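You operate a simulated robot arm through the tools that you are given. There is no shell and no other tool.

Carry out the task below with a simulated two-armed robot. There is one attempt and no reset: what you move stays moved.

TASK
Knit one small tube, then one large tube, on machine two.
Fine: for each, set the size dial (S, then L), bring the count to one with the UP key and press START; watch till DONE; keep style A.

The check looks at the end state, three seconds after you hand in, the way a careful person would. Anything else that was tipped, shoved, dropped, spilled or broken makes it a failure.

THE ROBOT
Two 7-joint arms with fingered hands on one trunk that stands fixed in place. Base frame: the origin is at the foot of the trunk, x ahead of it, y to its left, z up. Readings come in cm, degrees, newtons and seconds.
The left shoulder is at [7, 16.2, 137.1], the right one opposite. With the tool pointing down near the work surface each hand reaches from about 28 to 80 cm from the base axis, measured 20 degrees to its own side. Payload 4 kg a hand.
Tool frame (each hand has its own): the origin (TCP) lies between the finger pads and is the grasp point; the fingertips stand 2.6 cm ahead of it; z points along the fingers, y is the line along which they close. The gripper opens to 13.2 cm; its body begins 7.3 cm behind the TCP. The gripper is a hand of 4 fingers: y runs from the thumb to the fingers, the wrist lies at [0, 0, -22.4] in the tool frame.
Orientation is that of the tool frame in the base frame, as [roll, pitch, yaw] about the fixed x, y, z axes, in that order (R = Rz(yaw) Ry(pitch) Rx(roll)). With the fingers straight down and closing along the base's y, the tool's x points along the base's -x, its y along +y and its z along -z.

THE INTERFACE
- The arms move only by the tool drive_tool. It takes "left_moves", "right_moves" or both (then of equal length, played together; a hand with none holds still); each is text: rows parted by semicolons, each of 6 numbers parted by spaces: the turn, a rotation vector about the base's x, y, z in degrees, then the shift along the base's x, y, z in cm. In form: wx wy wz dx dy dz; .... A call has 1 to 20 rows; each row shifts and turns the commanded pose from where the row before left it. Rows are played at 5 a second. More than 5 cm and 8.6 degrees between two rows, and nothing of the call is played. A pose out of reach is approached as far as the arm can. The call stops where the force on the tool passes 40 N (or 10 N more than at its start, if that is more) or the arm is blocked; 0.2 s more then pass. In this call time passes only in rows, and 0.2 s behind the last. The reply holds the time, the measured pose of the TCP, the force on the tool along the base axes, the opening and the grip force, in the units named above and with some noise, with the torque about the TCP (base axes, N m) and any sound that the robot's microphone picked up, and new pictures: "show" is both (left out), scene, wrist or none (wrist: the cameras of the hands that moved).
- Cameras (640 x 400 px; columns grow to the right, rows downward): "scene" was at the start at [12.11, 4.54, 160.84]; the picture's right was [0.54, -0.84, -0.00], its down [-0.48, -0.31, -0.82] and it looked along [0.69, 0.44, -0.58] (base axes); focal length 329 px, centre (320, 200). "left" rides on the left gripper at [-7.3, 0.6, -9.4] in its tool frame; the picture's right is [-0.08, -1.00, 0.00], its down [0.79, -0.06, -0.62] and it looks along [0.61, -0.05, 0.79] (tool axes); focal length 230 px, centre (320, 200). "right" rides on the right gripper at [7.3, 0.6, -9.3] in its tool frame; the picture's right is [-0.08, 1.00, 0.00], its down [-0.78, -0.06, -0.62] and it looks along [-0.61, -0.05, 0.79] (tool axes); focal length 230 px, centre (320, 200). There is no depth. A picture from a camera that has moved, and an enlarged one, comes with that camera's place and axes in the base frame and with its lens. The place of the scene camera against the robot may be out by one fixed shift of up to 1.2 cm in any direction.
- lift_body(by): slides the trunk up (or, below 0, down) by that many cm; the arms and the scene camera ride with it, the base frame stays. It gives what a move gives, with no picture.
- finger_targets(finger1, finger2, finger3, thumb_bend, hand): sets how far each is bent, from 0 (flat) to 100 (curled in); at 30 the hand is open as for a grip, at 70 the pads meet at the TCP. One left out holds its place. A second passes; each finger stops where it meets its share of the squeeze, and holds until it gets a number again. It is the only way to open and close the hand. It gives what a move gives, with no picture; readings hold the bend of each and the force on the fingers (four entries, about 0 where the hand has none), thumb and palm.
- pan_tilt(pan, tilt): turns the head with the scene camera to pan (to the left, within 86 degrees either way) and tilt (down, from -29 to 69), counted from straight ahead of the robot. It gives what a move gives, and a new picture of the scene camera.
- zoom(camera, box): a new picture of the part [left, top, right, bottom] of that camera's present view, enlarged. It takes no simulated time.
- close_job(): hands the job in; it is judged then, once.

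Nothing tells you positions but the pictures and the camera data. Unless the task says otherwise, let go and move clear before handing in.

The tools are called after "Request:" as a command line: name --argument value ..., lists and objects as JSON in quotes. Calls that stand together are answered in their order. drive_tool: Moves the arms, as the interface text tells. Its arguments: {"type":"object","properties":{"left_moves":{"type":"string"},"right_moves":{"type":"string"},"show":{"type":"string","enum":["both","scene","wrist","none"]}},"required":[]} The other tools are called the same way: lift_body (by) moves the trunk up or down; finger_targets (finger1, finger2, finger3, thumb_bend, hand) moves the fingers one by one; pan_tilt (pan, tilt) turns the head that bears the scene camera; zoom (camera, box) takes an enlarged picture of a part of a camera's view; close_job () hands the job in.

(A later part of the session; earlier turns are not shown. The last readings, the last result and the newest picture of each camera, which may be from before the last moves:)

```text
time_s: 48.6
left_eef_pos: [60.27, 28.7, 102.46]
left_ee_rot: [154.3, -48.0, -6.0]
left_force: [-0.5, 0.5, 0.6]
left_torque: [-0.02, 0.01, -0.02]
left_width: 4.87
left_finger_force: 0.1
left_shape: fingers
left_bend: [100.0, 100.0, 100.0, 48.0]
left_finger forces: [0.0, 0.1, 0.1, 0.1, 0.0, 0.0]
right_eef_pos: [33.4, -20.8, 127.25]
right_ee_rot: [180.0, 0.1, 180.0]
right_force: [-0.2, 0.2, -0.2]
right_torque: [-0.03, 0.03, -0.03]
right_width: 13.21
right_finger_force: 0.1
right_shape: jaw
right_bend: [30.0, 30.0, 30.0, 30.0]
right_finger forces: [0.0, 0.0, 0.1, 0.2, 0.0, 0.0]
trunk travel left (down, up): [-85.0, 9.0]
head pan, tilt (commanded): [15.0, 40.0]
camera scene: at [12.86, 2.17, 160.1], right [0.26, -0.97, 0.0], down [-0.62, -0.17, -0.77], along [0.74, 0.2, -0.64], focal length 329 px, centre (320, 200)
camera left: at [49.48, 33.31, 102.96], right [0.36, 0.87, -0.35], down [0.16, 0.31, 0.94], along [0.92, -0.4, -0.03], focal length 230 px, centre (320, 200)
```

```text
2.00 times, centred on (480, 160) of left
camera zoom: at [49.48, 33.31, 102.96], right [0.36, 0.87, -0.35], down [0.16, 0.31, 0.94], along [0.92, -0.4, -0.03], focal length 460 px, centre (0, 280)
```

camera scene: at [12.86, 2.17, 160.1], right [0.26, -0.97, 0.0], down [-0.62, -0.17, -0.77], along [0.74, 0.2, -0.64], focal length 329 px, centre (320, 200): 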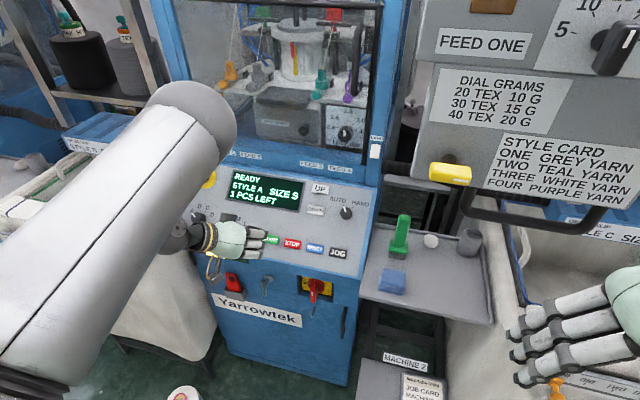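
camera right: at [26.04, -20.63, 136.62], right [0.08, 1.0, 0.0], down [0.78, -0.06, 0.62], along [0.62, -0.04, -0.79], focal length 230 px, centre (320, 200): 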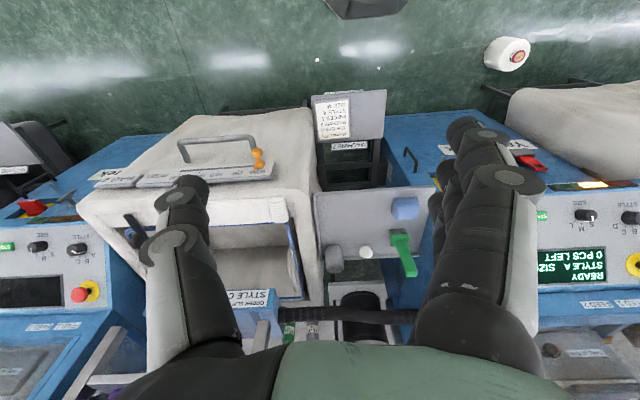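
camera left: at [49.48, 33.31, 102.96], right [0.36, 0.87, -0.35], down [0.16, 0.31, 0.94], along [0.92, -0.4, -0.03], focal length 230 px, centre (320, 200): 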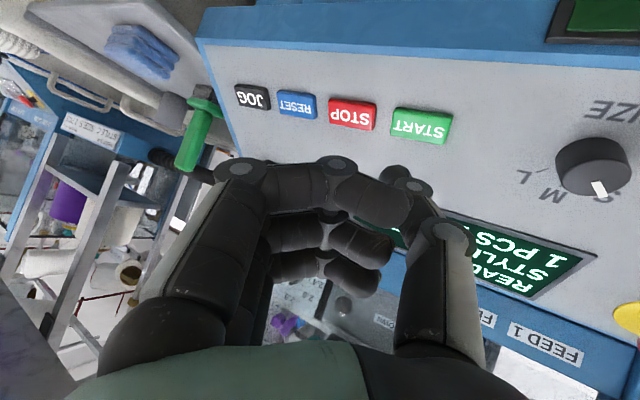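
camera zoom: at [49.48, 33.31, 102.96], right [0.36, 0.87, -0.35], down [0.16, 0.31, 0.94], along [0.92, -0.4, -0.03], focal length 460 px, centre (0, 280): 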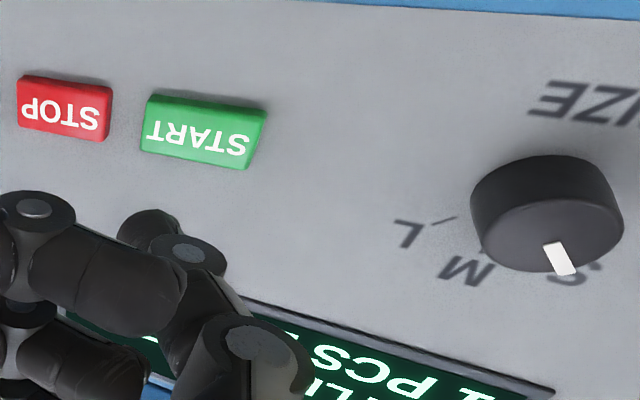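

The display reads READY, STYLE A, SIZE S, 1 PCS LEFT. START lies under the thumb tip, 7.7 cm away; I advance to just short of it.

Request:
drive_tool --left_moves "0 0 0 0.95 -0.08 -0.93; 0 0 0 0.95 -0.08 -0.93; 0 0 0 0.95 -0.08 -0.93; 0 0 0 0.95 -0.08 -0.93; 0 0 0 0.8 -0.08 -0.8" --show "wrist"

Request:
zoom --camera "left" --box '[300, 80, 540, 260]'

Request:
zoom --camera "scene" --box '[190, 160, 350, 270]'

```text
time_s: 49.8
left_eef_pos: [65.07, 28.15, 98.08]
left_ee_rot: [154.3, -48.0, -5.9]
left_force: [0.4, -0.6, -0.1]
left_torque: [0.02, -0.02, 0.0]
left_width: 4.88
left_finger_force: 0.1
left_shape: fingers
left_bend: [100.0, 100.0, 100.0, 48.0]
left_finger forces: [0.1, 0.0, 0.0, 0.0, 0.1, 0.0]
right_eef_pos: [33.5, -20.9, 127.09]
right_ee_rot: [180.0, 0.1, 179.9]
right_force: [-0.5, 0.6, -1.0]
right_torque: [-0.01, 0.01, 0.01]
right_width: 13.21
right_finger_force: 0.2
right_shape: jaw
right_bend: [30.0, 30.0, 30.0, 30.0]
right_finger forces: [0.0, 0.0, 0.0, 0.0, 0.0, 0.0]
trunk travel left (down, up): [-85.0, 9.0]
head pan, tilt (commanded): [15.0, 40.0]
camera left: at [54.32, 32.76, 98.54], right [0.36, 0.87, -0.35], down [0.16, 0.31, 0.94], along [0.92, -0.39, -0.03], focal length 230 px, centre (320, 200)
```

left: 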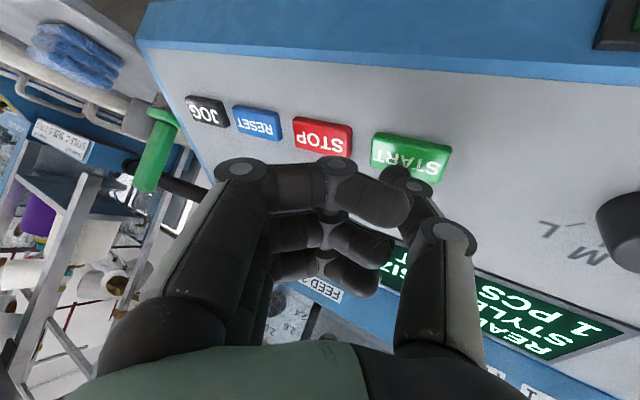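

```text
2.22 times, centred on (420, 170) of left
camera zoom: at [54.32, 32.76, 98.54], right [0.36, 0.87, -0.35], down [0.16, 0.31, 0.94], along [0.92, -0.39, -0.03], focal length 511 px, centre (98, 267)
```

zoom: 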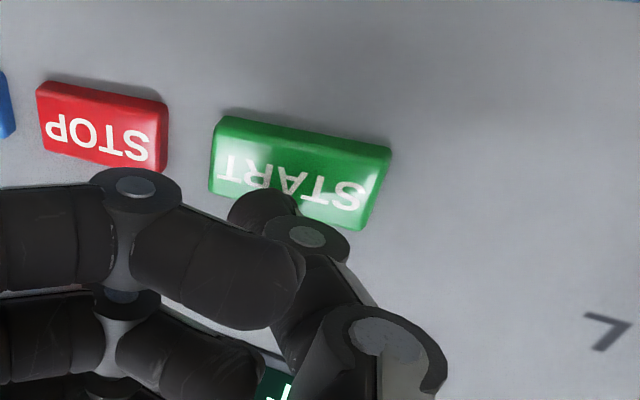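

```text
3.64 times, centred on (270, 215) of scene
camera zoom: at [12.95, 2.05, 160.1], right [0.26, -0.97, 0.0], down [-0.62, -0.17, -0.77], along [0.74, 0.2, -0.64], focal length 1198 px, centre (502, 146)
```

zoom: 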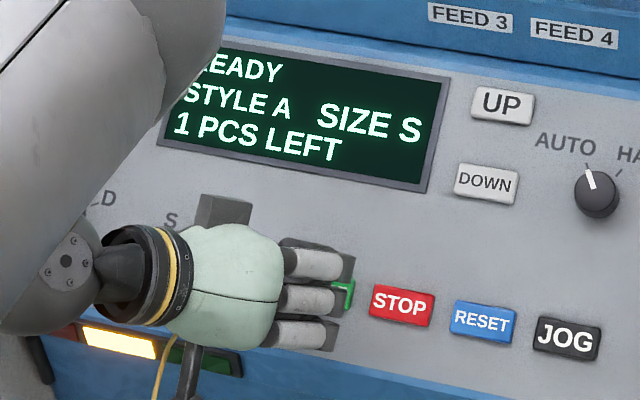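

The thumb tip is over START, about 1.5 cm short, well away from STOP. I press forward in small steps.

Request:
drive_tool --left_moves "0 0 0 0.2 0.1 -0.22; 0 0 0 0.2 0.1 -0.22; 0 0 0 0.2 0 -0.22; 0 0 0 0.14 0 -0.15" --show "none"

Request:
drive_tool --left_moves "0 0 0 0.1 0 -0.11; 0 0 0 0.1 0 -0.11; 0 0 0 0.1 0 -0.11" --show "wrist"

```text
time_s: 50.8
left_eef_pos: [65.49, 28.29, 97.53]
left_ee_rot: [154.5, -48.3, -6.1]
left_force: [-6.6, 3.1, 12.3]
left_torque: [0.51, -0.24, 0.29]
left_width: 4.76
left_finger_force: 7.4
left_shape: fingers
left_bend: [100.0, 100.0, 100.0, 49.0]
left_finger forces: [0.1, 0.1, 0.0, 0.0, 14.4, 0.0]
right_eef_pos: [33.19, -20.82, 127.36]
right_ee_rot: [179.9, 0.1, -180.0]
right_force: [-0.3, -0.1, -0.1]
right_torque: [0.03, -0.02, 0.02]
right_width: 13.21
right_finger_force: 0.0
right_shape: jaw
right_bend: [30.0, 30.0, 30.0, 30.0]
right_finger forces: [0.0, 0.0, 0.1, 0.0, 0.0, 0.0]
trunk travel left (down, up): [-85.0, 9.0]
head pan, tilt (commanded): [15.0, 40.0]
heard: click
```

```text
time_s: 51.6
left_eef_pos: [65.86, 28.28, 97.19]
left_ee_rot: [154.5, -48.3, -6.0]
left_force: [-10.5, 5.0, 20.1]
left_torque: [0.67, -0.49, 0.46]
left_width: 4.69
left_finger_force: 11.6
left_shape: fingers
left_bend: [100.0, 100.0, 100.0, 50.0]
left_finger forces: [0.0, 0.0, 0.0, 0.1, 22.6, 0.1]
right_eef_pos: [32.87, -20.88, 127.29]
right_ee_rot: [179.9, 0.3, 180.0]
right_force: [0.2, -0.2, 0.0]
right_torque: [0.03, 0.01, -0.01]
right_width: 13.18
right_finger_force: 0.1
right_shape: jaw
right_bend: [30.0, 30.0, 30.0, 30.0]
right_finger forces: [0.0, 0.0, 0.1, 0.0, 0.0, 0.0]
trunk travel left (down, up): [-85.0, 9.0]
head pan, tilt (commanded): [15.0, 40.0]
camera left: at [54.88, 32.98, 97.64], right [0.36, 0.87, -0.34], down [0.16, 0.31, 0.94], along [0.92, -0.39, -0.03], focal length 230 px, centre (320, 200)
```

left: 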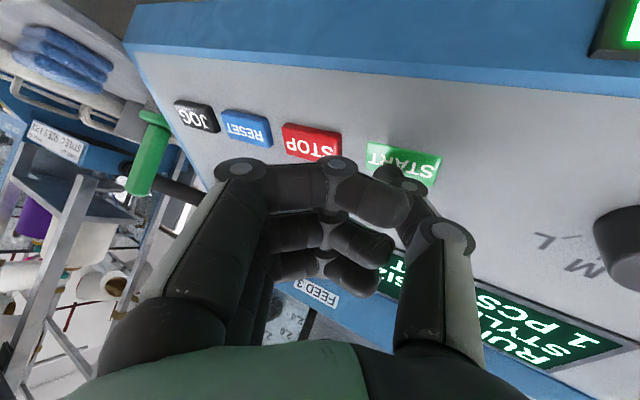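

START clicked and the display begins with "RUN". I retract along the normal and back the hand off to the left to watch the display.

Request:
drive_tool --left_moves "0 0 0 -0.4 0 0.43; 0 0 0 -1.0 0 1.07; 0 0 0 -1.36 0 1.46; 0 0 0 -1.36 0 1.46; 0 0 0 -1.36 0.3 1.46; 0 0 0 -1.36 0.5 1.46" --show "scene"

Request:
zoom --camera "scene" --box '[190, 150, 370, 290]'

```text
time_s: 53.0
left_eef_pos: [59.07, 29.01, 104.5]
left_ee_rot: [154.4, -48.0, -6.0]
left_force: [0.3, 0.4, 0.4]
left_torque: [-0.02, -0.04, -0.01]
left_width: 4.86
left_finger_force: 0.2
left_shape: fingers
left_bend: [100.0, 100.0, 100.0, 48.0]
left_finger forces: [0.0, 0.0, 0.0, 0.0, 0.1, 0.0]
right_eef_pos: [33.27, -20.82, 127.31]
right_ee_rot: [179.9, 0.1, -179.9]
right_force: [-0.2, 0.4, 0.2]
right_torque: [-0.03, -0.01, -0.02]
right_width: 13.16
right_finger_force: 0.0
right_shape: jaw
right_bend: [30.0, 30.0, 30.0, 30.0]
right_finger forces: [0.0, 0.1, 0.1, 0.2, 0.0, 0.0]
trunk travel left (down, up): [-85.0, 9.0]
head pan, tilt (commanded): [15.0, 40.0]
camera scene: at [12.74, 2.05, 160.11], right [0.26, -0.97, 0.0], down [-0.62, -0.17, -0.77], along [0.74, 0.2, -0.64], focal length 329 px, centre (320, 200)
```

scene: 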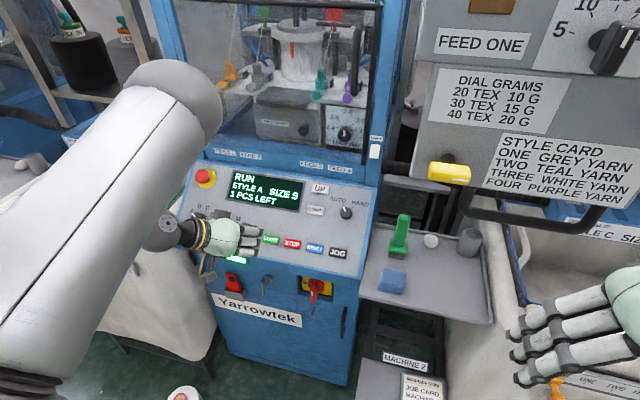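

```text
2.86 times, centred on (280, 220) of scene
camera zoom: at [12.74, 2.05, 160.11], right [0.26, -0.97, 0.0], down [-0.62, -0.17, -0.77], along [0.74, 0.2, -0.64], focal length 941 px, centre (434, 143)
```

zoom: 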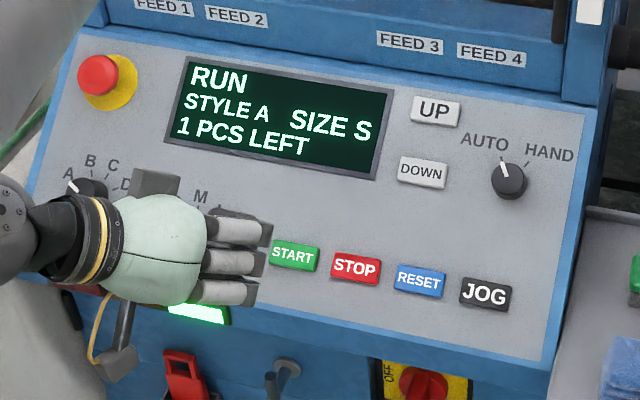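

The machine runs: RUN, STYLE A, SIZE S, 1 PCS LEFT, green lamp lit. While it knits I bring the hand back in front of the SIZE knob, turned 40 degrees counter-clockwise and 12 cm out, without touching anything.

Request:
drive_tool --left_moves "-0.73 1.31 4.84 -0.2 1.2 0.2; -0.73 1.31 4.84 -0.2 1.2 0.2; -0.73 1.31 4.84 0 1.3 0; -0.73 1.31 4.84 0 1.3 0; -0.73 1.31 4.84 0 1.3 0; -0.73 1.31 4.84 0 1.3 0; -0.73 1.31 4.84 0 1.3 0; -0.73 1.31 4.84 0.2 1.3 0; -0.73 1.31 4.84 0.2 1.3 0; -0.73 1.31 4.84 0.2 1.2 -0.1" --show "both"

Request:
zoom --camera "scene" --box '[190, 150, 370, 290]'

```text
time_s: 55.2
left_eef_pos: [59.49, 41.66, 104.6]
left_ee_rot: [151.3, -33.6, 44.9]
left_force: [-0.9, 0.7, 0.2]
left_torque: [0.01, 0.03, 0.0]
left_width: 4.87
left_finger_force: 0.2
left_shape: fingers
left_bend: [100.0, 100.0, 100.0, 48.0]
left_finger forces: [0.0, 0.1, 0.0, 0.0, 0.0, 0.0]
right_eef_pos: [33.34, -20.84, 127.26]
right_ee_rot: [179.9, 0.1, 180.0]
right_force: [0.8, 0.8, 0.0]
right_torque: [0.02, -0.03, 0.0]
right_width: 13.19
right_finger_force: 0.0
right_shape: jaw
right_bend: [30.0, 30.0, 30.0, 30.0]
right_finger forces: [0.0, 0.1, 0.0, 0.1, 0.0, 0.0]
trunk travel left (down, up): [-85.0, 9.0]
head pan, tilt (commanded): [15.0, 40.0]
camera scene: at [12.92, 1.96, 160.1], right [0.26, -0.97, 0.0], down [-0.62, -0.17, -0.77], along [0.74, 0.2, -0.64], focal length 329 px, centre (320, 200)
camera left: at [49.03, 36.94, 107.63], right [-0.47, 0.76, -0.44], down [0.01, 0.51, 0.86], along [0.88, 0.4, -0.25], focal length 230 px, centre (320, 200)
```

scene: 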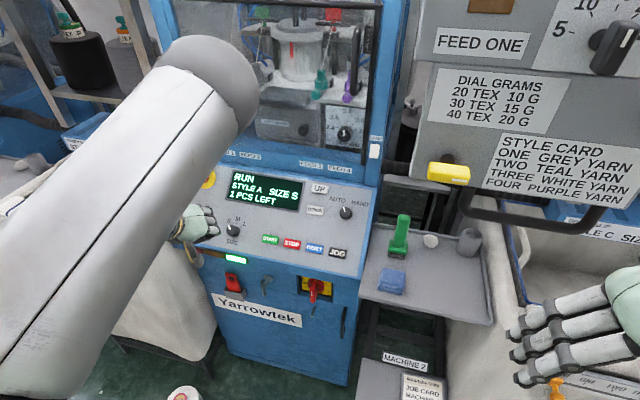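
left: 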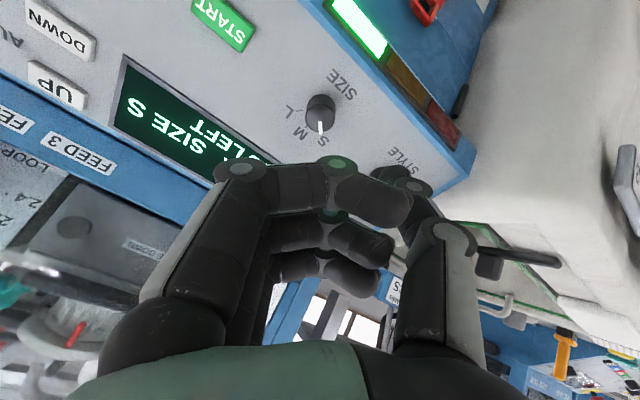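

```text
2.86 times, centred on (280, 220) of scene
camera zoom: at [12.92, 1.96, 160.1], right [0.26, -0.97, 0.0], down [-0.62, -0.17, -0.77], along [0.74, 0.2, -0.64], focal length 941 px, centre (434, 143)
```

zoom: 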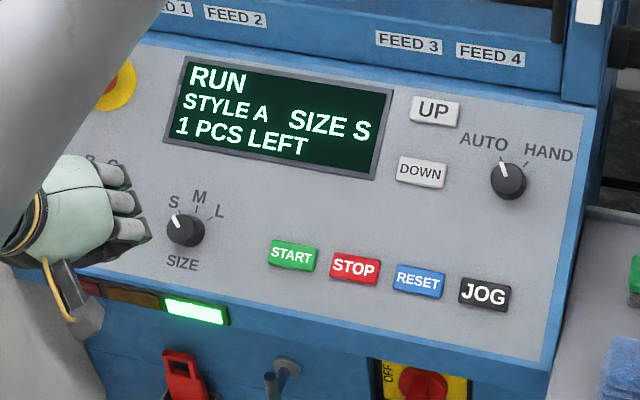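

Still running. I open the hand for the next knob grip and wait for DONE.

Request:
finger_targets --hand "left" --finger1 28 --finger2 46 --finger3 28 --thumb_bend 46

Request:
drive_tool --left_moves "0 0 0 0 0 0; 0 0 0 0 0 0; 0 0 0 0 0 0; 0 0 0 0 0 0; 0 0 0 0 0 0; 0 0 0 0 0 0; 0 0 0 0 0 0; 0 0 0 0 0 0; 0 0 0 0 0 0; 0 0 0 0 0 0; 0 0 0 0 0 0; 0 0 0 0 0 0; 0 0 0 0 0 0; 0 0 0 0 0 0; 0 0 0 0 0 0; 0 0 0 0 0 0; 0 0 0 0 0 0; 0 0 0 0 0 0; 0 0 0 0 0 0; 0 0 0 0 0 0" --show "scene"

Request:
zoom --camera "scene" --box '[190, 150, 370, 290]'

```text
time_s: 56.2
left_eef_pos: [59.4, 41.73, 104.61]
left_ee_rot: [151.2, -33.6, 44.8]
left_force: [-0.1, 0.1, 0.1]
left_torque: [0.03, -0.04, -0.04]
left_width: 11.15
left_finger_force: 0.1
left_shape: fingers
left_bend: [28.0, 46.0, 28.0, 46.0]
left_finger forces: [0.1, 0.0, 0.1, 0.1, 0.0, 0.1]
right_eef_pos: [33.45, -20.87, 127.25]
right_ee_rot: [179.9, 0.0, 179.9]
right_force: [-0.1, -0.2, -0.4]
right_torque: [-0.03, 0.0, 0.06]
right_width: 13.19
right_finger_force: 0.0
right_shape: jaw
right_bend: [30.0, 30.0, 30.0, 30.0]
right_finger forces: [0.1, 0.1, 0.0, 0.0, 0.0, 0.0]
trunk travel left (down, up): [-85.0, 9.0]
head pan, tilt (commanded): [15.0, 40.0]
```

```text
time_s: 60.4
left_eef_pos: [59.42, 41.72, 104.62]
left_ee_rot: [151.2, -33.6, 44.9]
left_force: [-0.4, 0.8, 0.1]
left_torque: [-0.02, -0.02, 0.0]
left_width: 11.15
left_finger_force: 0.0
left_shape: fingers
left_bend: [28.0, 46.0, 28.0, 46.0]
left_finger forces: [0.0, 0.1, 0.0, 0.0, 0.0, 0.0]
right_eef_pos: [33.34, -20.93, 127.29]
right_ee_rot: [179.9, 0.0, 180.0]
right_force: [-0.1, -0.6, -0.2]
right_torque: [-0.02, -0.01, -0.05]
right_width: 13.2
right_finger_force: 0.1
right_shape: jaw
right_bend: [30.0, 30.0, 30.0, 30.0]
right_finger forces: [0.0, 0.1, 0.0, 0.0, 0.0, 0.0]
trunk travel left (down, up): [-85.0, 9.0]
head pan, tilt (commanded): [15.0, 40.0]
camera scene: at [12.9, 2.0, 160.1], right [0.26, -0.97, 0.0], down [-0.62, -0.17, -0.77], along [0.74, 0.2, -0.64], focal length 329 px, centre (320, 200)
```

scene: 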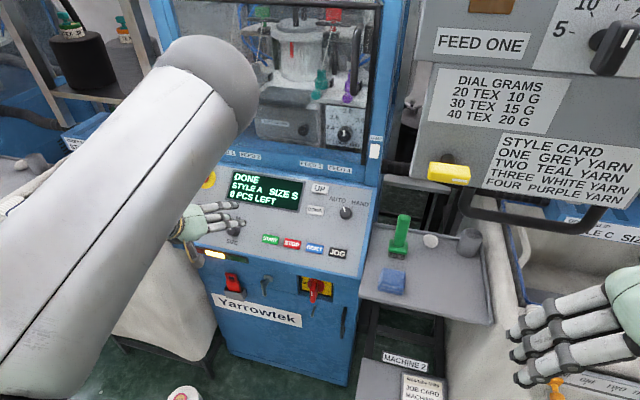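

```text
2.86 times, centred on (280, 220) of scene
camera zoom: at [12.9, 2.0, 160.1], right [0.26, -0.97, 0.0], down [-0.62, -0.17, -0.77], along [0.74, 0.2, -0.64], focal length 941 px, centre (434, 143)
```

zoom: 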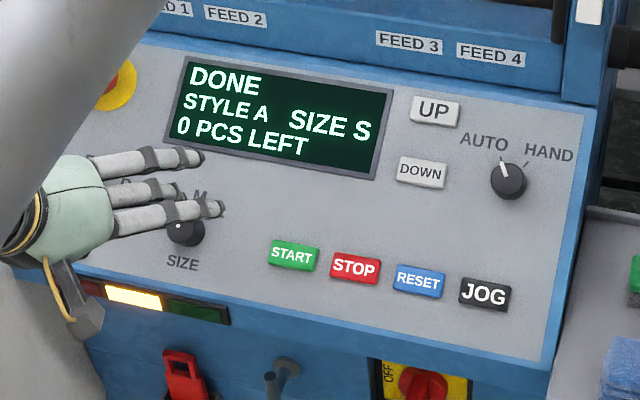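

DONE, SIZE S, 0 PCS LEFT: the small tube is finished. Now I advance on the SIZE knob with the hand pre-turned counter-clockwise.

Request:
drive_tool --left_moves "0 0 0 1.05 0 -1.12; 0 0 0 1.05 0 -1.12; 0 0 0 1.05 0 -1.12; 0 0 0 1.05 0 -1.12; 0 0 0 1.05 0 -1.12; 0 0 0 1.05 0 -1.12; 0 0 0 1.05 0 -1.12" --show "wrist"

Request:
finger_targets --hand "left" --finger2 57 --thumb_bend 57

Request:
zoom --camera "left" --box '[160, 60, 480, 260]'

```text
time_s: 62.0
left_eef_pos: [66.86, 41.83, 96.89]
left_ee_rot: [151.2, -33.5, 44.8]
left_force: [0.3, 0.3, 0.3]
left_torque: [0.05, 0.01, -0.01]
left_width: 11.13
left_finger_force: 0.0
left_shape: fingers
left_bend: [28.0, 46.0, 28.0, 46.0]
left_finger forces: [0.0, 0.0, 0.1, 0.0, 0.0, 0.0]
right_eef_pos: [33.42, -20.91, 127.14]
right_ee_rot: [179.9, 0.0, -179.9]
right_force: [-0.2, -0.1, 0.5]
right_torque: [0.01, 0.0, -0.01]
right_width: 13.18
right_finger_force: 0.0
right_shape: jaw
right_bend: [30.0, 30.0, 30.0, 30.0]
right_finger forces: [0.1, 0.0, 0.1, 0.0, 0.0, 0.1]
trunk travel left (down, up): [-85.0, 9.0]
head pan, tilt (commanded): [15.0, 40.0]
camera left: at [56.45, 37.04, 99.76], right [-0.47, 0.76, -0.44], down [0.02, 0.51, 0.86], along [0.88, 0.4, -0.25], focal length 230 px, centre (320, 200)
```

left: 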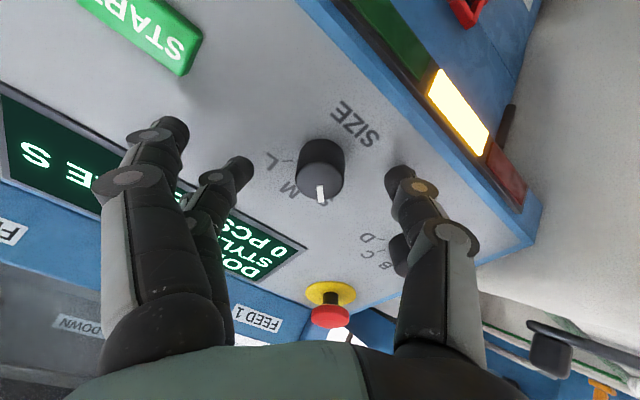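

```text
time_s: 63.0
left_eef_pos: [66.76, 41.78, 96.63]
left_ee_rot: [151.2, -33.6, 44.8]
left_force: [0.0, -0.7, -0.7]
left_torque: [0.0, 0.04, -0.02]
left_width: 9.58
left_finger_force: 0.1
left_shape: fingers
left_bend: [28.0, 56.0, 28.0, 56.0]
left_finger forces: [0.0, 0.0, 0.1, 0.1, 0.0, 0.1]
right_eef_pos: [33.52, -20.81, 127.19]
right_ee_rot: [180.0, 0.1, -180.0]
right_force: [0.0, 0.2, 0.0]
right_torque: [0.0, -0.03, -0.01]
right_width: 13.19
right_finger_force: 0.0
right_shape: jaw
right_bend: [30.0, 30.0, 30.0, 30.0]
right_finger forces: [0.0, 0.1, 0.1, 0.1, 0.1, 0.1]
trunk travel left (down, up): [-85.0, 9.0]
head pan, tilt (commanded): [15.0, 40.0]
```

```text
2.00 times, centred on (320, 160) of left
camera zoom: at [56.4, 37.01, 99.81], right [-0.47, 0.76, -0.44], down [0.02, 0.51, 0.86], along [0.88, 0.4, -0.25], focal length 460 px, centre (320, 280)
```

zoom: 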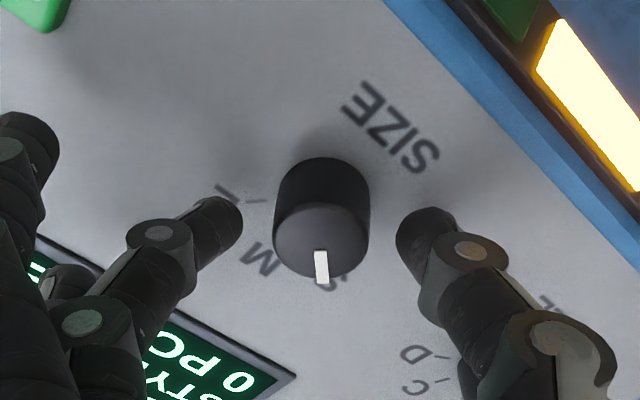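

The fingertips straddle the knob cleanly. I go in the last 0.8 cm and close.

Request:
drive_tool --left_moves "0 0 0 0.28 0 -0.32; 0 0 0 0.28 0 -0.32" --show "none"

Request:
finger_targets --hand "left" --finger2 72 --thumb_bend 72

Request:
zoom --camera "left" --box '[160, 60, 480, 260]'

```text
time_s: 63.6
left_eef_pos: [67.37, 41.73, 96.34]
left_ee_rot: [151.1, -33.7, 44.9]
left_force: [-2.0, -0.1, 1.4]
left_torque: [0.08, 0.06, 0.02]
left_width: 9.57
left_finger_force: 1.3
left_shape: fingers
left_bend: [28.0, 56.0, 28.0, 56.0]
left_finger forces: [0.0, 0.0, 0.0, 0.0, 2.1, 0.0]
right_eef_pos: [33.31, -20.93, 127.3]
right_ee_rot: [179.9, 0.1, -179.9]
right_force: [-0.5, 0.0, 0.0]
right_torque: [0.0, -0.03, -0.03]
right_width: 13.21
right_finger_force: 0.0
right_shape: jaw
right_bend: [30.0, 30.0, 30.0, 30.0]
right_finger forces: [0.1, 0.1, 0.0, 0.1, 0.0, 0.1]
trunk travel left (down, up): [-85.0, 9.0]
head pan, tilt (commanded): [15.0, 40.0]
```

```text
time_s: 64.6
left_eef_pos: [67.33, 41.84, 96.24]
left_ee_rot: [151.2, -33.6, 44.8]
left_force: [-1.7, 2.9, -3.6]
left_torque: [0.05, 0.05, 0.0]
left_width: 8.41
left_finger_force: 10.5
left_shape: fingers
left_bend: [28.0, 65.0, 28.0, 66.0]
left_finger forces: [0.0, 7.9, 0.1, 0.0, 12.4, 0.0]
right_eef_pos: [33.42, -20.79, 127.34]
right_ee_rot: [179.9, -0.1, -179.9]
right_force: [-0.5, -0.5, -0.2]
right_torque: [0.01, -0.02, 0.01]
right_width: 13.2
right_finger_force: 0.0
right_shape: jaw
right_bend: [30.0, 30.0, 30.0, 30.0]
right_finger forces: [0.0, 0.1, 0.0, 0.1, 0.0, 0.0]
trunk travel left (down, up): [-85.0, 9.0]
head pan, tilt (commanded): [15.0, 40.0]
```

```text
2.00 times, centred on (320, 160) of left
camera zoom: at [56.98, 37.11, 99.14], right [-0.47, 0.76, -0.44], down [0.02, 0.51, 0.86], along [0.88, 0.4, -0.25], focal length 460 px, centre (320, 280)
```

zoom: 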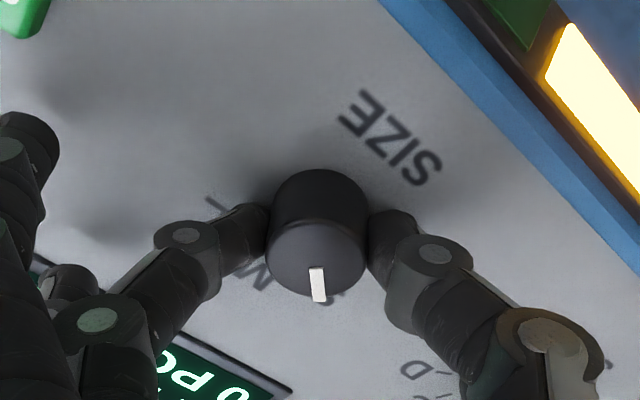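

The knob is gripped again. I turn it clockwise 40 degrees first (to M), then check before going on.

Request:
drive_tool --left_moves "3.4 0 -3.65 0 0 0; 3.4 0 -3.65 0 0 0; 3.4 0 -3.65 0 0 0; 3.4 0 -3.65 0 0 0; 3.4 0 -3.65 0 0 0; 3.4 0 -3.65 0 0 0; 3.4 0 -3.65 0 0 0; 3.4 0 -3.65 0 0 0" --show "wrist"

```text
time_s: 66.4
left_eef_pos: [67.32, 41.65, 96.1]
left_ee_rot: [-176.4, -43.1, -5.6]
left_force: [1.0, 4.9, -0.4]
left_torque: [0.0, -0.05, -0.03]
left_width: 8.47
left_finger_force: 10.6
left_shape: fingers
left_bend: [28.0, 66.0, 28.0, 66.0]
left_finger forces: [0.0, 7.9, 0.0, 0.1, 13.1, 0.1]
right_eef_pos: [33.51, -20.88, 127.26]
right_ee_rot: [179.8, -0.1, 180.0]
right_force: [-0.2, -0.4, 0.5]
right_torque: [0.0, -0.02, 0.01]
right_width: 13.17
right_finger_force: 0.1
right_shape: jaw
right_bend: [30.0, 30.0, 30.0, 30.0]
right_finger forces: [0.0, 0.0, 0.0, 0.0, 0.0, 0.0]
trunk travel left (down, up): [-85.0, 9.0]
head pan, tilt (commanded): [15.0, 40.0]
camera left: at [55.74, 41.71, 97.93], right [0.0, 1.0, -0.01], down [0.15, 0.01, 0.99], along [0.99, 0.0, -0.15], focal length 230 px, centre (320, 200)
```

left: 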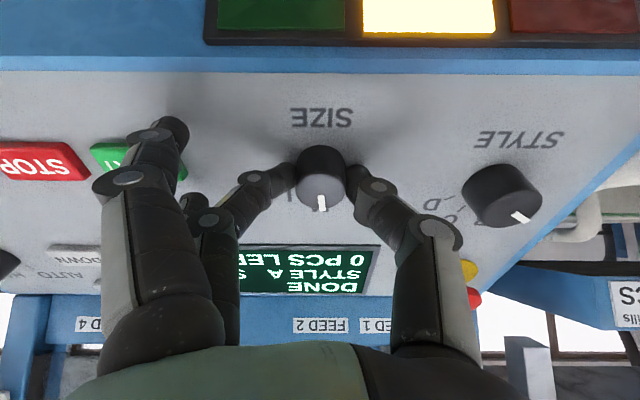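

The knob is at M. To keep fingers 1 and 3 off START I release here, lift half a centimetre, turn the hand back counter-clockwise and regrip.

Request:
finger_targets --hand "left" --finger2 57 --thumb_bend 57

Request:
drive_tool --left_moves "0 0 0 -0.4 0 0.43; 0 0 0 -0.2 0 0.22" --show "wrist"

Request:
zoom --camera "left" --box '[160, 60, 480, 260]'

```text
time_s: 67.4
left_eef_pos: [67.26, 41.72, 96.07]
left_ee_rot: [-176.4, -42.9, -5.4]
left_force: [0.6, 0.9, 0.3]
left_torque: [-0.03, 0.0, 0.0]
left_width: 9.5
left_finger_force: 0.2
left_shape: fingers
left_bend: [28.0, 56.0, 28.0, 56.0]
left_finger forces: [0.1, 0.0, 0.0, 0.1, 0.1, 0.0]
right_eef_pos: [33.37, -20.9, 127.35]
right_ee_rot: [179.9, 0.0, 180.0]
right_force: [0.1, -0.6, -0.2]
right_torque: [0.02, 0.0, -0.01]
right_width: 13.18
right_finger_force: 0.1
right_shape: jaw
right_bend: [30.0, 30.0, 30.0, 30.0]
right_finger forces: [0.0, 0.0, 0.0, 0.0, 0.0, 0.0]
trunk travel left (down, up): [-85.0, 9.0]
head pan, tilt (commanded): [15.0, 40.0]
```

```text
time_s: 68.0
left_eef_pos: [66.72, 41.63, 96.85]
left_ee_rot: [-176.4, -43.1, -5.6]
left_force: [-0.3, 0.6, -0.1]
left_torque: [0.06, 0.03, -0.03]
left_width: 9.49
left_finger_force: 0.0
left_shape: fingers
left_bend: [28.0, 56.0, 28.0, 56.0]
left_finger forces: [0.0, 0.0, 0.0, 0.1, 0.1, 0.1]
right_eef_pos: [33.42, -20.85, 127.23]
right_ee_rot: [179.9, 0.1, -180.0]
right_force: [0.6, 0.2, -0.2]
right_torque: [0.02, 0.01, -0.02]
right_width: 13.2
right_finger_force: 0.1
right_shape: jaw
right_bend: [30.0, 30.0, 30.0, 30.0]
right_finger forces: [0.0, 0.1, 0.0, 0.0, 0.1, 0.0]
trunk travel left (down, up): [-85.0, 9.0]
head pan, tilt (commanded): [15.0, 40.0]
camera left: at [55.14, 41.61, 98.67], right [0.0, 1.0, -0.01], down [0.15, 0.01, 0.99], along [0.99, 0.0, -0.15], focal length 230 px, centre (320, 200)
```

left: 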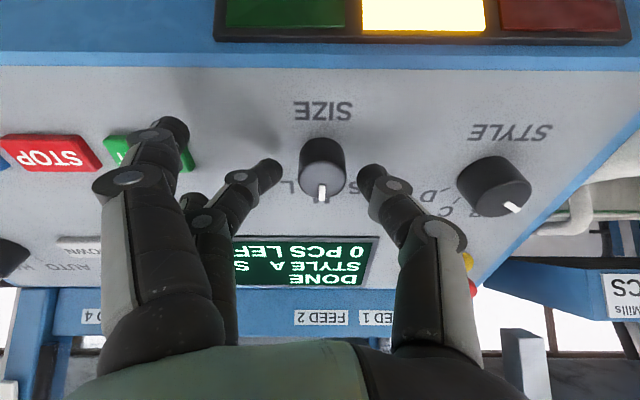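

```text
2.00 times, centred on (320, 160) of left
camera zoom: at [55.14, 41.61, 98.67], right [0.0, 1.0, -0.01], down [0.15, 0.01, 0.99], along [0.99, 0.0, -0.15], focal length 460 px, centre (320, 280)
```

zoom: 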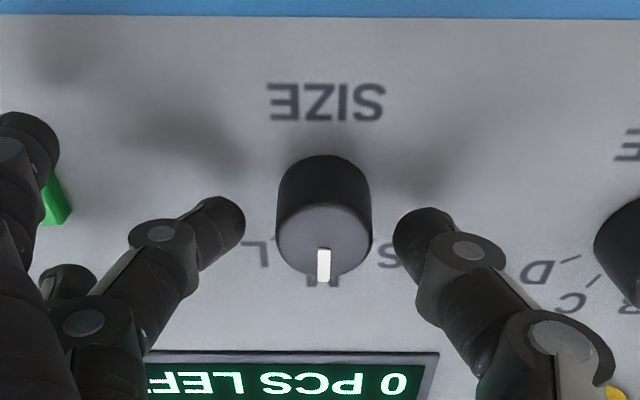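

Both fingertips are clear of the knob, which rests at M. I turn the hand counter-clockwise around it, then advance and grip again.

Request:
drive_tool --left_moves "-3.26 0 3.5 0 0 0; -3.26 0 3.5 0 0 0; -3.26 0 3.5 0 0 0; -3.26 0 3.5 0 0 0; -3.26 0 3.5 0 0 0; -3.26 0 3.5 0 0 0; -3.26 0 3.5 0 0 0; -3.26 0 3.5 0 0 0; -3.26 0 3.5 0 0 0" --show "wrist"

Request:
zoom --camera "left" --box '[160, 60, 480, 260]'

```text
time_s: 70.0
left_eef_pos: [66.77, 41.75, 96.86]
left_ee_rot: [149.3, -32.1, 48.1]
left_force: [0.0, -0.3, -0.5]
left_torque: [0.04, 0.02, -0.04]
left_width: 9.49
left_finger_force: 0.1
left_shape: fingers
left_bend: [28.0, 56.0, 28.0, 56.0]
left_finger forces: [0.1, 0.1, 0.0, 0.0, 0.0, 0.0]
right_eef_pos: [33.43, -20.9, 127.17]
right_ee_rot: [180.0, 0.1, 180.0]
right_force: [0.3, -0.5, 0.7]
right_torque: [0.02, -0.02, 0.0]
right_width: 13.19
right_finger_force: 0.0
right_shape: jaw
right_bend: [30.0, 30.0, 30.0, 30.0]
right_finger forces: [0.1, 0.1, 0.0, 0.1, 0.1, 0.0]
trunk travel left (down, up): [-85.0, 9.0]
head pan, tilt (commanded): [15.0, 40.0]
camera left: at [56.51, 36.69, 100.02], right [-0.5, 0.72, -0.47], down [-0.01, 0.54, 0.84], along [0.86, 0.43, -0.27], focal length 230 px, centre (320, 200)
```

left: 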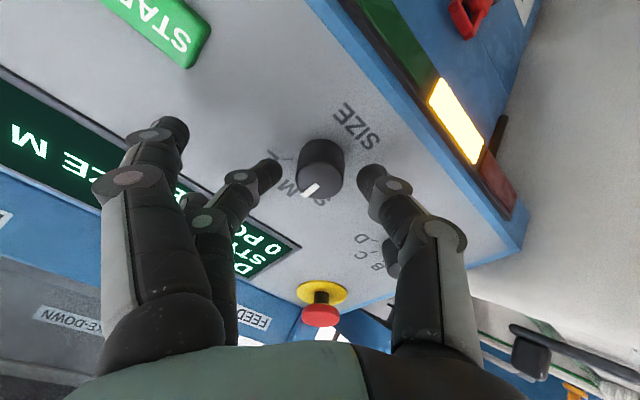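

```text
2.00 times, centred on (320, 160) of left
camera zoom: at [56.51, 36.69, 100.02], right [-0.5, 0.72, -0.47], down [-0.01, 0.54, 0.84], along [0.86, 0.43, -0.27], focal length 460 px, centre (320, 280)
```

zoom: 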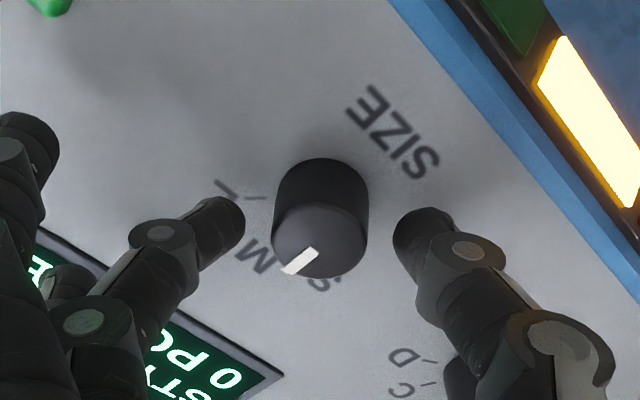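

The display reads SIZE M. I advance 0.75 cm and grip again.

Request:
drive_tool --left_moves "0 0 0 0.25 0 -0.27; 0 0 0 0.25 0 -0.28" --show "none"

Request:
finger_targets --hand "left" --finger2 72 --thumb_bend 72

Request:
drive_tool --left_moves "3.26 0 -3.5 0 0 0; 3.26 0 -3.5 0 0 0; 3.26 0 -3.5 0 0 0; 3.26 0 -3.5 0 0 0; 3.26 0 -3.5 0 0 0; 3.26 0 -3.5 0 0 0; 3.26 0 -3.5 0 0 0; 3.26 0 -3.5 0 0 0; 3.26 0 -3.5 0 0 0" --show "both"

Request:
zoom --camera "left" --box '[160, 60, 480, 260]'

Request:
zoom --camera "scene" --box '[190, 150, 370, 290]'

```text
time_s: 70.6
left_eef_pos: [67.29, 41.68, 96.27]
left_ee_rot: [149.4, -32.0, 48.0]
left_force: [0.3, 0.4, -0.1]
left_torque: [-0.01, 0.03, 0.0]
left_width: 9.51
left_finger_force: 0.2
left_shape: fingers
left_bend: [28.0, 56.0, 28.0, 56.0]
left_finger forces: [0.1, 0.1, 0.0, 0.0, 0.0, 0.1]
right_eef_pos: [33.43, -20.82, 127.29]
right_ee_rot: [179.9, 0.0, 179.9]
right_force: [0.2, -1.1, 0.0]
right_torque: [-0.03, -0.02, -0.04]
right_width: 13.17
right_finger_force: 0.1
right_shape: jaw
right_bend: [30.0, 30.0, 30.0, 30.0]
right_finger forces: [0.1, 0.0, 0.0, 0.1, 0.1, 0.0]
trunk travel left (down, up): [-85.0, 9.0]
head pan, tilt (commanded): [15.0, 40.0]
```

```text
time_s: 71.6
left_eef_pos: [67.28, 41.81, 96.23]
left_ee_rot: [149.5, -32.0, 48.1]
left_force: [-1.3, 2.6, -4.4]
left_torque: [0.01, 0.06, 0.04]
left_width: 8.43
left_finger_force: 10.3
left_shape: fingers
left_bend: [28.0, 64.0, 28.0, 66.0]
left_finger forces: [0.0, 7.3, 0.1, 0.0, 12.1, 0.0]
right_eef_pos: [33.41, -20.85, 127.25]
right_ee_rot: [-180.0, 0.0, 179.9]
right_force: [0.3, -0.1, -0.3]
right_torque: [0.0, -0.03, -0.02]
right_width: 13.18
right_finger_force: 0.0
right_shape: jaw
right_bend: [30.0, 30.0, 30.0, 30.0]
right_finger forces: [0.0, 0.0, 0.1, 0.1, 0.0, 0.0]
trunk travel left (down, up): [-85.0, 9.0]
head pan, tilt (commanded): [15.0, 40.0]
```

```text
time_s: 73.6
left_eef_pos: [67.24, 41.79, 96.24]
left_ee_rot: [-176.4, -43.0, -5.5]
left_force: [0.4, 2.4, -2.1]
left_torque: [-0.09, 0.05, -0.06]
left_width: 8.45
left_finger_force: 9.8
left_shape: fingers
left_bend: [28.0, 65.0, 28.0, 66.0]
left_finger forces: [0.0, 9.1, 0.0, 0.0, 10.8, 0.0]
right_eef_pos: [33.51, -20.77, 127.26]
right_ee_rot: [179.9, 0.0, -180.0]
right_force: [-0.1, 0.9, 0.0]
right_torque: [0.01, 0.01, -0.01]
right_width: 13.18
right_finger_force: 0.0
right_shape: jaw
right_bend: [30.0, 30.0, 30.0, 30.0]
right_finger forces: [0.0, 0.0, 0.0, 0.0, 0.0, 0.1]
trunk travel left (down, up): [-85.0, 9.0]
head pan, tilt (commanded): [15.0, 40.0]
camera scene: at [12.96, 2.06, 160.09], right [0.26, -0.97, 0.0], down [-0.62, -0.17, -0.77], along [0.74, 0.2, -0.64], focal length 329 px, centre (320, 200)
camera left: at [55.58, 41.75, 98.05], right [0.0, 1.0, -0.01], down [0.15, 0.01, 0.99], along [0.99, 0.0, -0.15], focal length 230 px, centre (320, 200)
```

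scene: 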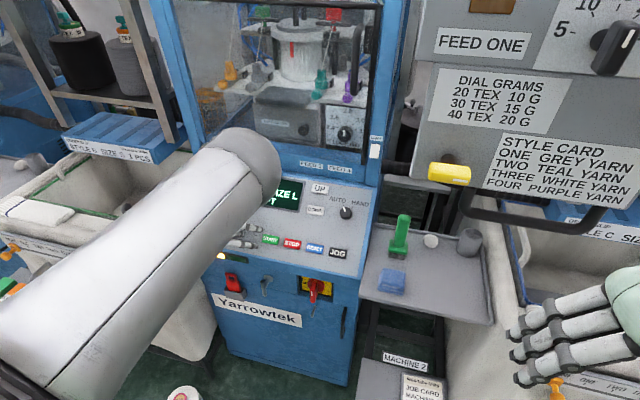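
left: 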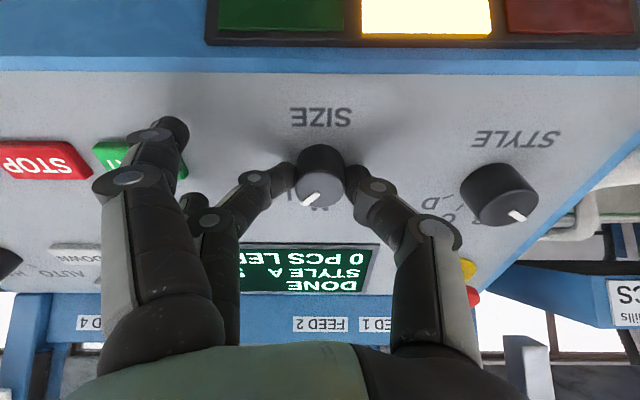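

```text
2.00 times, centred on (320, 160) of left
camera zoom: at [55.58, 41.75, 98.05], right [0.0, 1.0, -0.01], down [0.15, 0.01, 0.99], along [0.99, 0.0, -0.15], focal length 460 px, centre (320, 280)
```

zoom: 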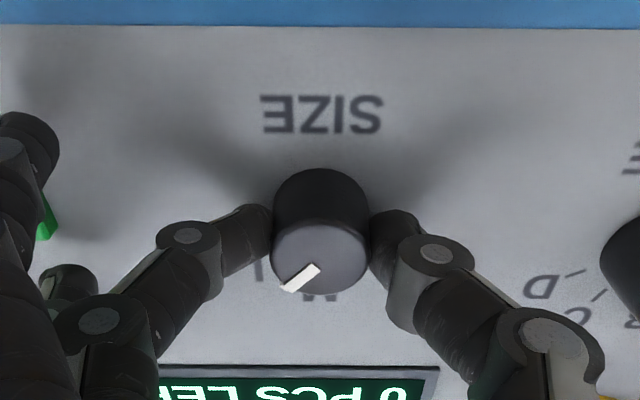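

```text
2.86 times, centred on (280, 220) of scene
camera zoom: at [12.96, 2.06, 160.09], right [0.26, -0.97, 0.0], down [-0.62, -0.17, -0.77], along [0.74, 0.2, -0.64], focal length 941 px, centre (434, 143)
```

zoom: 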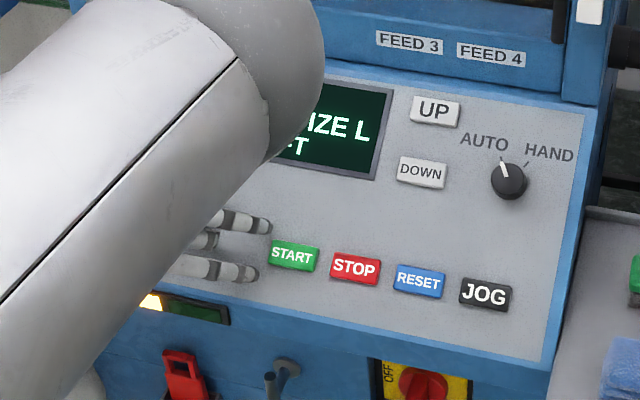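

The display reads SIZE L with the mark at L. I release the knob and withdraw along the normal.

Request:
finger_targets --hand "left" --finger2 57 --thumb_bend 57

Request:
drive_tool --left_moves "0 0 0 -0.4 0 0.43; 0 0 0 -0.7 0 0.75; 0 0 0 -1.36 0 1.46; 0 0 0 -1.36 0 1.46; 0 0 0 -1.36 0 1.46; 0 0 0 -1.36 0 1.46; 0 0 0 -1.36 0 1.46" --show "both"

Request:
zoom --camera "left" --box '[160, 40, 560, 290]'

```text
time_s: 74.6
left_eef_pos: [67.21, 41.75, 96.25]
left_ee_rot: [-176.3, -43.0, -5.3]
left_force: [0.4, 0.5, -1.1]
left_torque: [0.0, -0.04, -0.03]
left_width: 9.49
left_finger_force: 0.0
left_shape: fingers
left_bend: [28.0, 56.0, 28.0, 56.0]
left_finger forces: [0.0, 0.1, 0.0, 0.0, 0.0, 0.0]
right_eef_pos: [33.37, -20.82, 127.12]
right_ee_rot: [179.9, 0.0, -179.9]
right_force: [-1.1, 0.6, 0.3]
right_torque: [0.03, 0.0, 0.01]
right_width: 13.19
right_finger_force: 0.0
right_shape: jaw
right_bend: [30.0, 30.0, 30.0, 30.0]
right_finger forces: [0.0, 0.0, 0.0, 0.0, 0.1, 0.0]
trunk travel left (down, up): [-85.0, 9.0]
head pan, tilt (commanded): [15.0, 40.0]
```

```text
time_s: 76.2
left_eef_pos: [59.43, 41.62, 104.7]
left_ee_rot: [-176.4, -43.0, -5.5]
left_force: [0.6, 0.8, -0.7]
left_torque: [0.02, -0.03, -0.02]
left_width: 9.5
left_finger_force: 0.0
left_shape: fingers
left_bend: [28.0, 56.0, 28.0, 56.0]
left_finger forces: [0.0, 0.1, 0.0, 0.0, 0.1, 0.1]
right_eef_pos: [33.46, -20.95, 127.3]
right_ee_rot: [179.9, 0.0, -179.9]
right_force: [0.2, -0.6, 0.7]
right_torque: [0.02, -0.03, -0.02]
right_width: 13.2
right_finger_force: 0.0
right_shape: jaw
right_bend: [30.0, 30.0, 30.0, 30.0]
right_finger forces: [0.0, 0.0, 0.1, 0.1, 0.1, 0.0]
trunk travel left (down, up): [-85.0, 9.0]
head pan, tilt (commanded): [15.0, 40.0]
camera scene: at [12.83, 1.98, 160.1], right [0.26, -0.97, 0.0], down [-0.62, -0.17, -0.77], along [0.74, 0.2, -0.64], focal length 329 px, centre (320, 200)
camera left: at [47.69, 41.67, 106.44], right [0.0, 1.0, -0.01], down [0.15, 0.01, 0.99], along [0.99, 0.0, -0.15], focal length 230 px, centre (320, 200)
```

scene: 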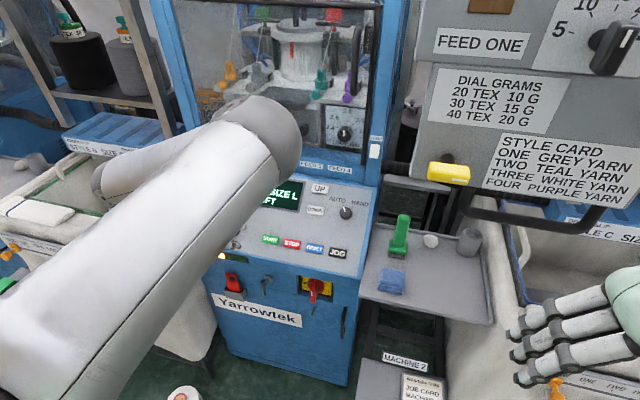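
left: 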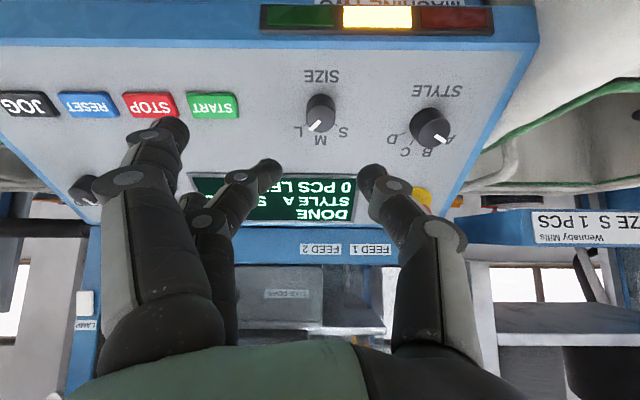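

```text
1.60 times, centred on (360, 165) of left
camera zoom: at [47.69, 41.67, 106.44], right [0.0, 1.0, -0.01], down [0.15, 0.01, 0.99], along [0.99, 0.0, -0.15], focal length 368 px, centre (256, 256)
```

zoom: 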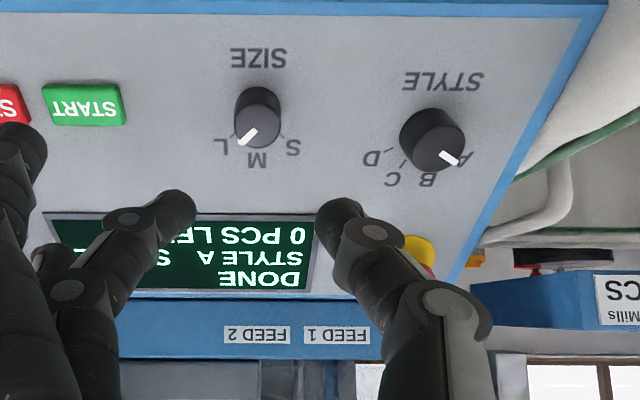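

The knob stays at L and STYLE at A, and the plate under the lamp bar reads MACHINE TWO. I reshape the hand with the thumb as pointer again and go back to the spot in front of UP.

Request:
finger_targets --hand "left" --finger1 100 --finger2 100 --finger3 100 --thumb_bend 48

Request:
drive_tool --left_moves "-2.61 -0.35 -2.66 1.03 -1.98 0.9; -2.61 -0.35 -2.66 1.03 -1.98 0.9; -2.61 -0.35 -2.66 1.03 -1.98 0.9; -2.61 -0.35 -2.66 1.03 -1.98 0.8; -2.61 -0.35 -2.66 1.03 -1.98 0.7; -2.61 -0.35 -2.66 1.03 -1.98 0.7; -2.61 -0.35 -2.66 1.03 -1.98 0.7; -2.61 -0.35 -2.66 1.03 -1.98 0.7; 0 0 0 1.03 -1.98 0.6; 0 0 0 1.03 -1.98 0.6; 0 0 0 1.03 -1.98 0.6; 0 0 0 1.03 -1.98 0.6" --show "both"

Request:
zoom --camera "scene" --box '[190, 130, 390, 280]'

```text
time_s: 77.2
left_eef_pos: [59.44, 41.68, 104.65]
left_ee_rot: [-176.4, -43.0, -5.4]
left_force: [0.2, 0.7, 0.3]
left_torque: [0.01, 0.01, 0.0]
left_width: 4.85
left_finger_force: 0.0
left_shape: fingers
left_bend: [100.0, 100.0, 100.0, 48.0]
left_finger forces: [0.0, 0.1, 0.0, 0.0, 0.0, 0.1]
right_eef_pos: [33.45, -20.83, 127.17]
right_ee_rot: [179.9, 0.0, -179.9]
right_force: [-0.2, -0.4, 0.5]
right_torque: [0.01, 0.0, 0.0]
right_width: 13.2
right_finger_force: 0.0
right_shape: jaw
right_bend: [30.0, 30.0, 30.0, 30.0]
right_finger forces: [0.0, 0.1, 0.0, 0.0, 0.0, 0.1]
trunk travel left (down, up): [-85.0, 9.0]
head pan, tilt (commanded): [15.0, 40.0]
```

```text
time_s: 79.8
left_eef_pos: [71.7, 18.01, 113.56]
left_ee_rot: [154.5, -47.9, -5.9]
left_force: [-0.1, 0.2, 0.1]
left_torque: [0.0, -0.02, 0.0]
left_width: 4.89
left_finger_force: 0.1
left_shape: fingers
left_bend: [100.0, 100.0, 100.0, 48.0]
left_finger forces: [0.0, 0.0, 0.1, 0.0, 0.0, 0.0]
right_eef_pos: [33.48, -20.92, 127.32]
right_ee_rot: [179.7, 0.0, -180.0]
right_force: [0.6, 0.5, -0.2]
right_torque: [0.01, -0.02, 0.0]
right_width: 13.2
right_finger_force: 0.0
right_shape: jaw
right_bend: [30.0, 30.0, 30.0, 30.0]
right_finger forces: [0.1, 0.0, 0.0, 0.0, 0.0, 0.1]
trunk travel left (down, up): [-85.0, 9.0]
head pan, tilt (commanded): [15.0, 40.0]
camera scene: at [12.91, 1.85, 160.1], right [0.26, -0.97, 0.0], down [-0.62, -0.17, -0.77], along [0.74, 0.2, -0.64], focal length 329 px, centre (320, 200)
camera left: at [60.83, 22.62, 113.96], right [0.36, 0.87, -0.35], down [0.16, 0.31, 0.94], along [0.92, -0.39, -0.03], focal length 230 px, centre (320, 200)
```

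scene: 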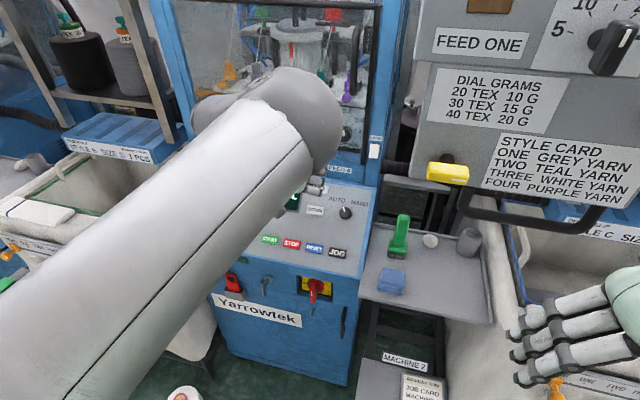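
left: 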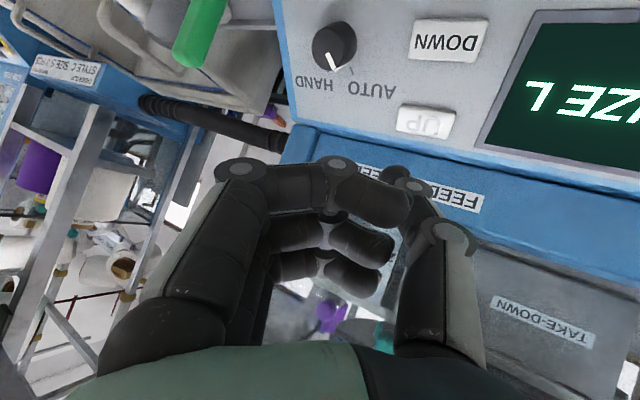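

```text
2.67 times, centred on (290, 205) of scene
camera zoom: at [12.91, 1.85, 160.1], right [0.26, -0.97, 0.0], down [-0.62, -0.17, -0.77], along [0.74, 0.2, -0.64], focal length 878 px, centre (400, 187)
```

zoom: 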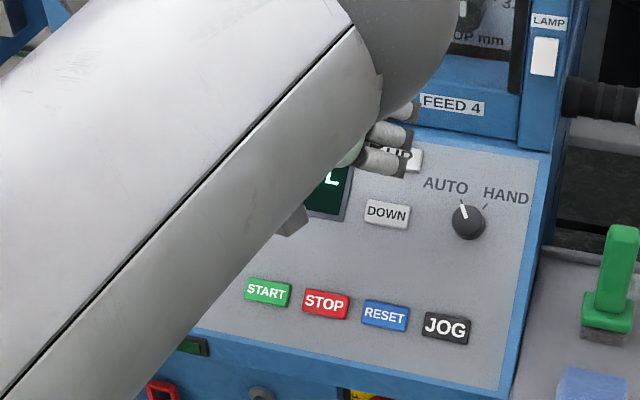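

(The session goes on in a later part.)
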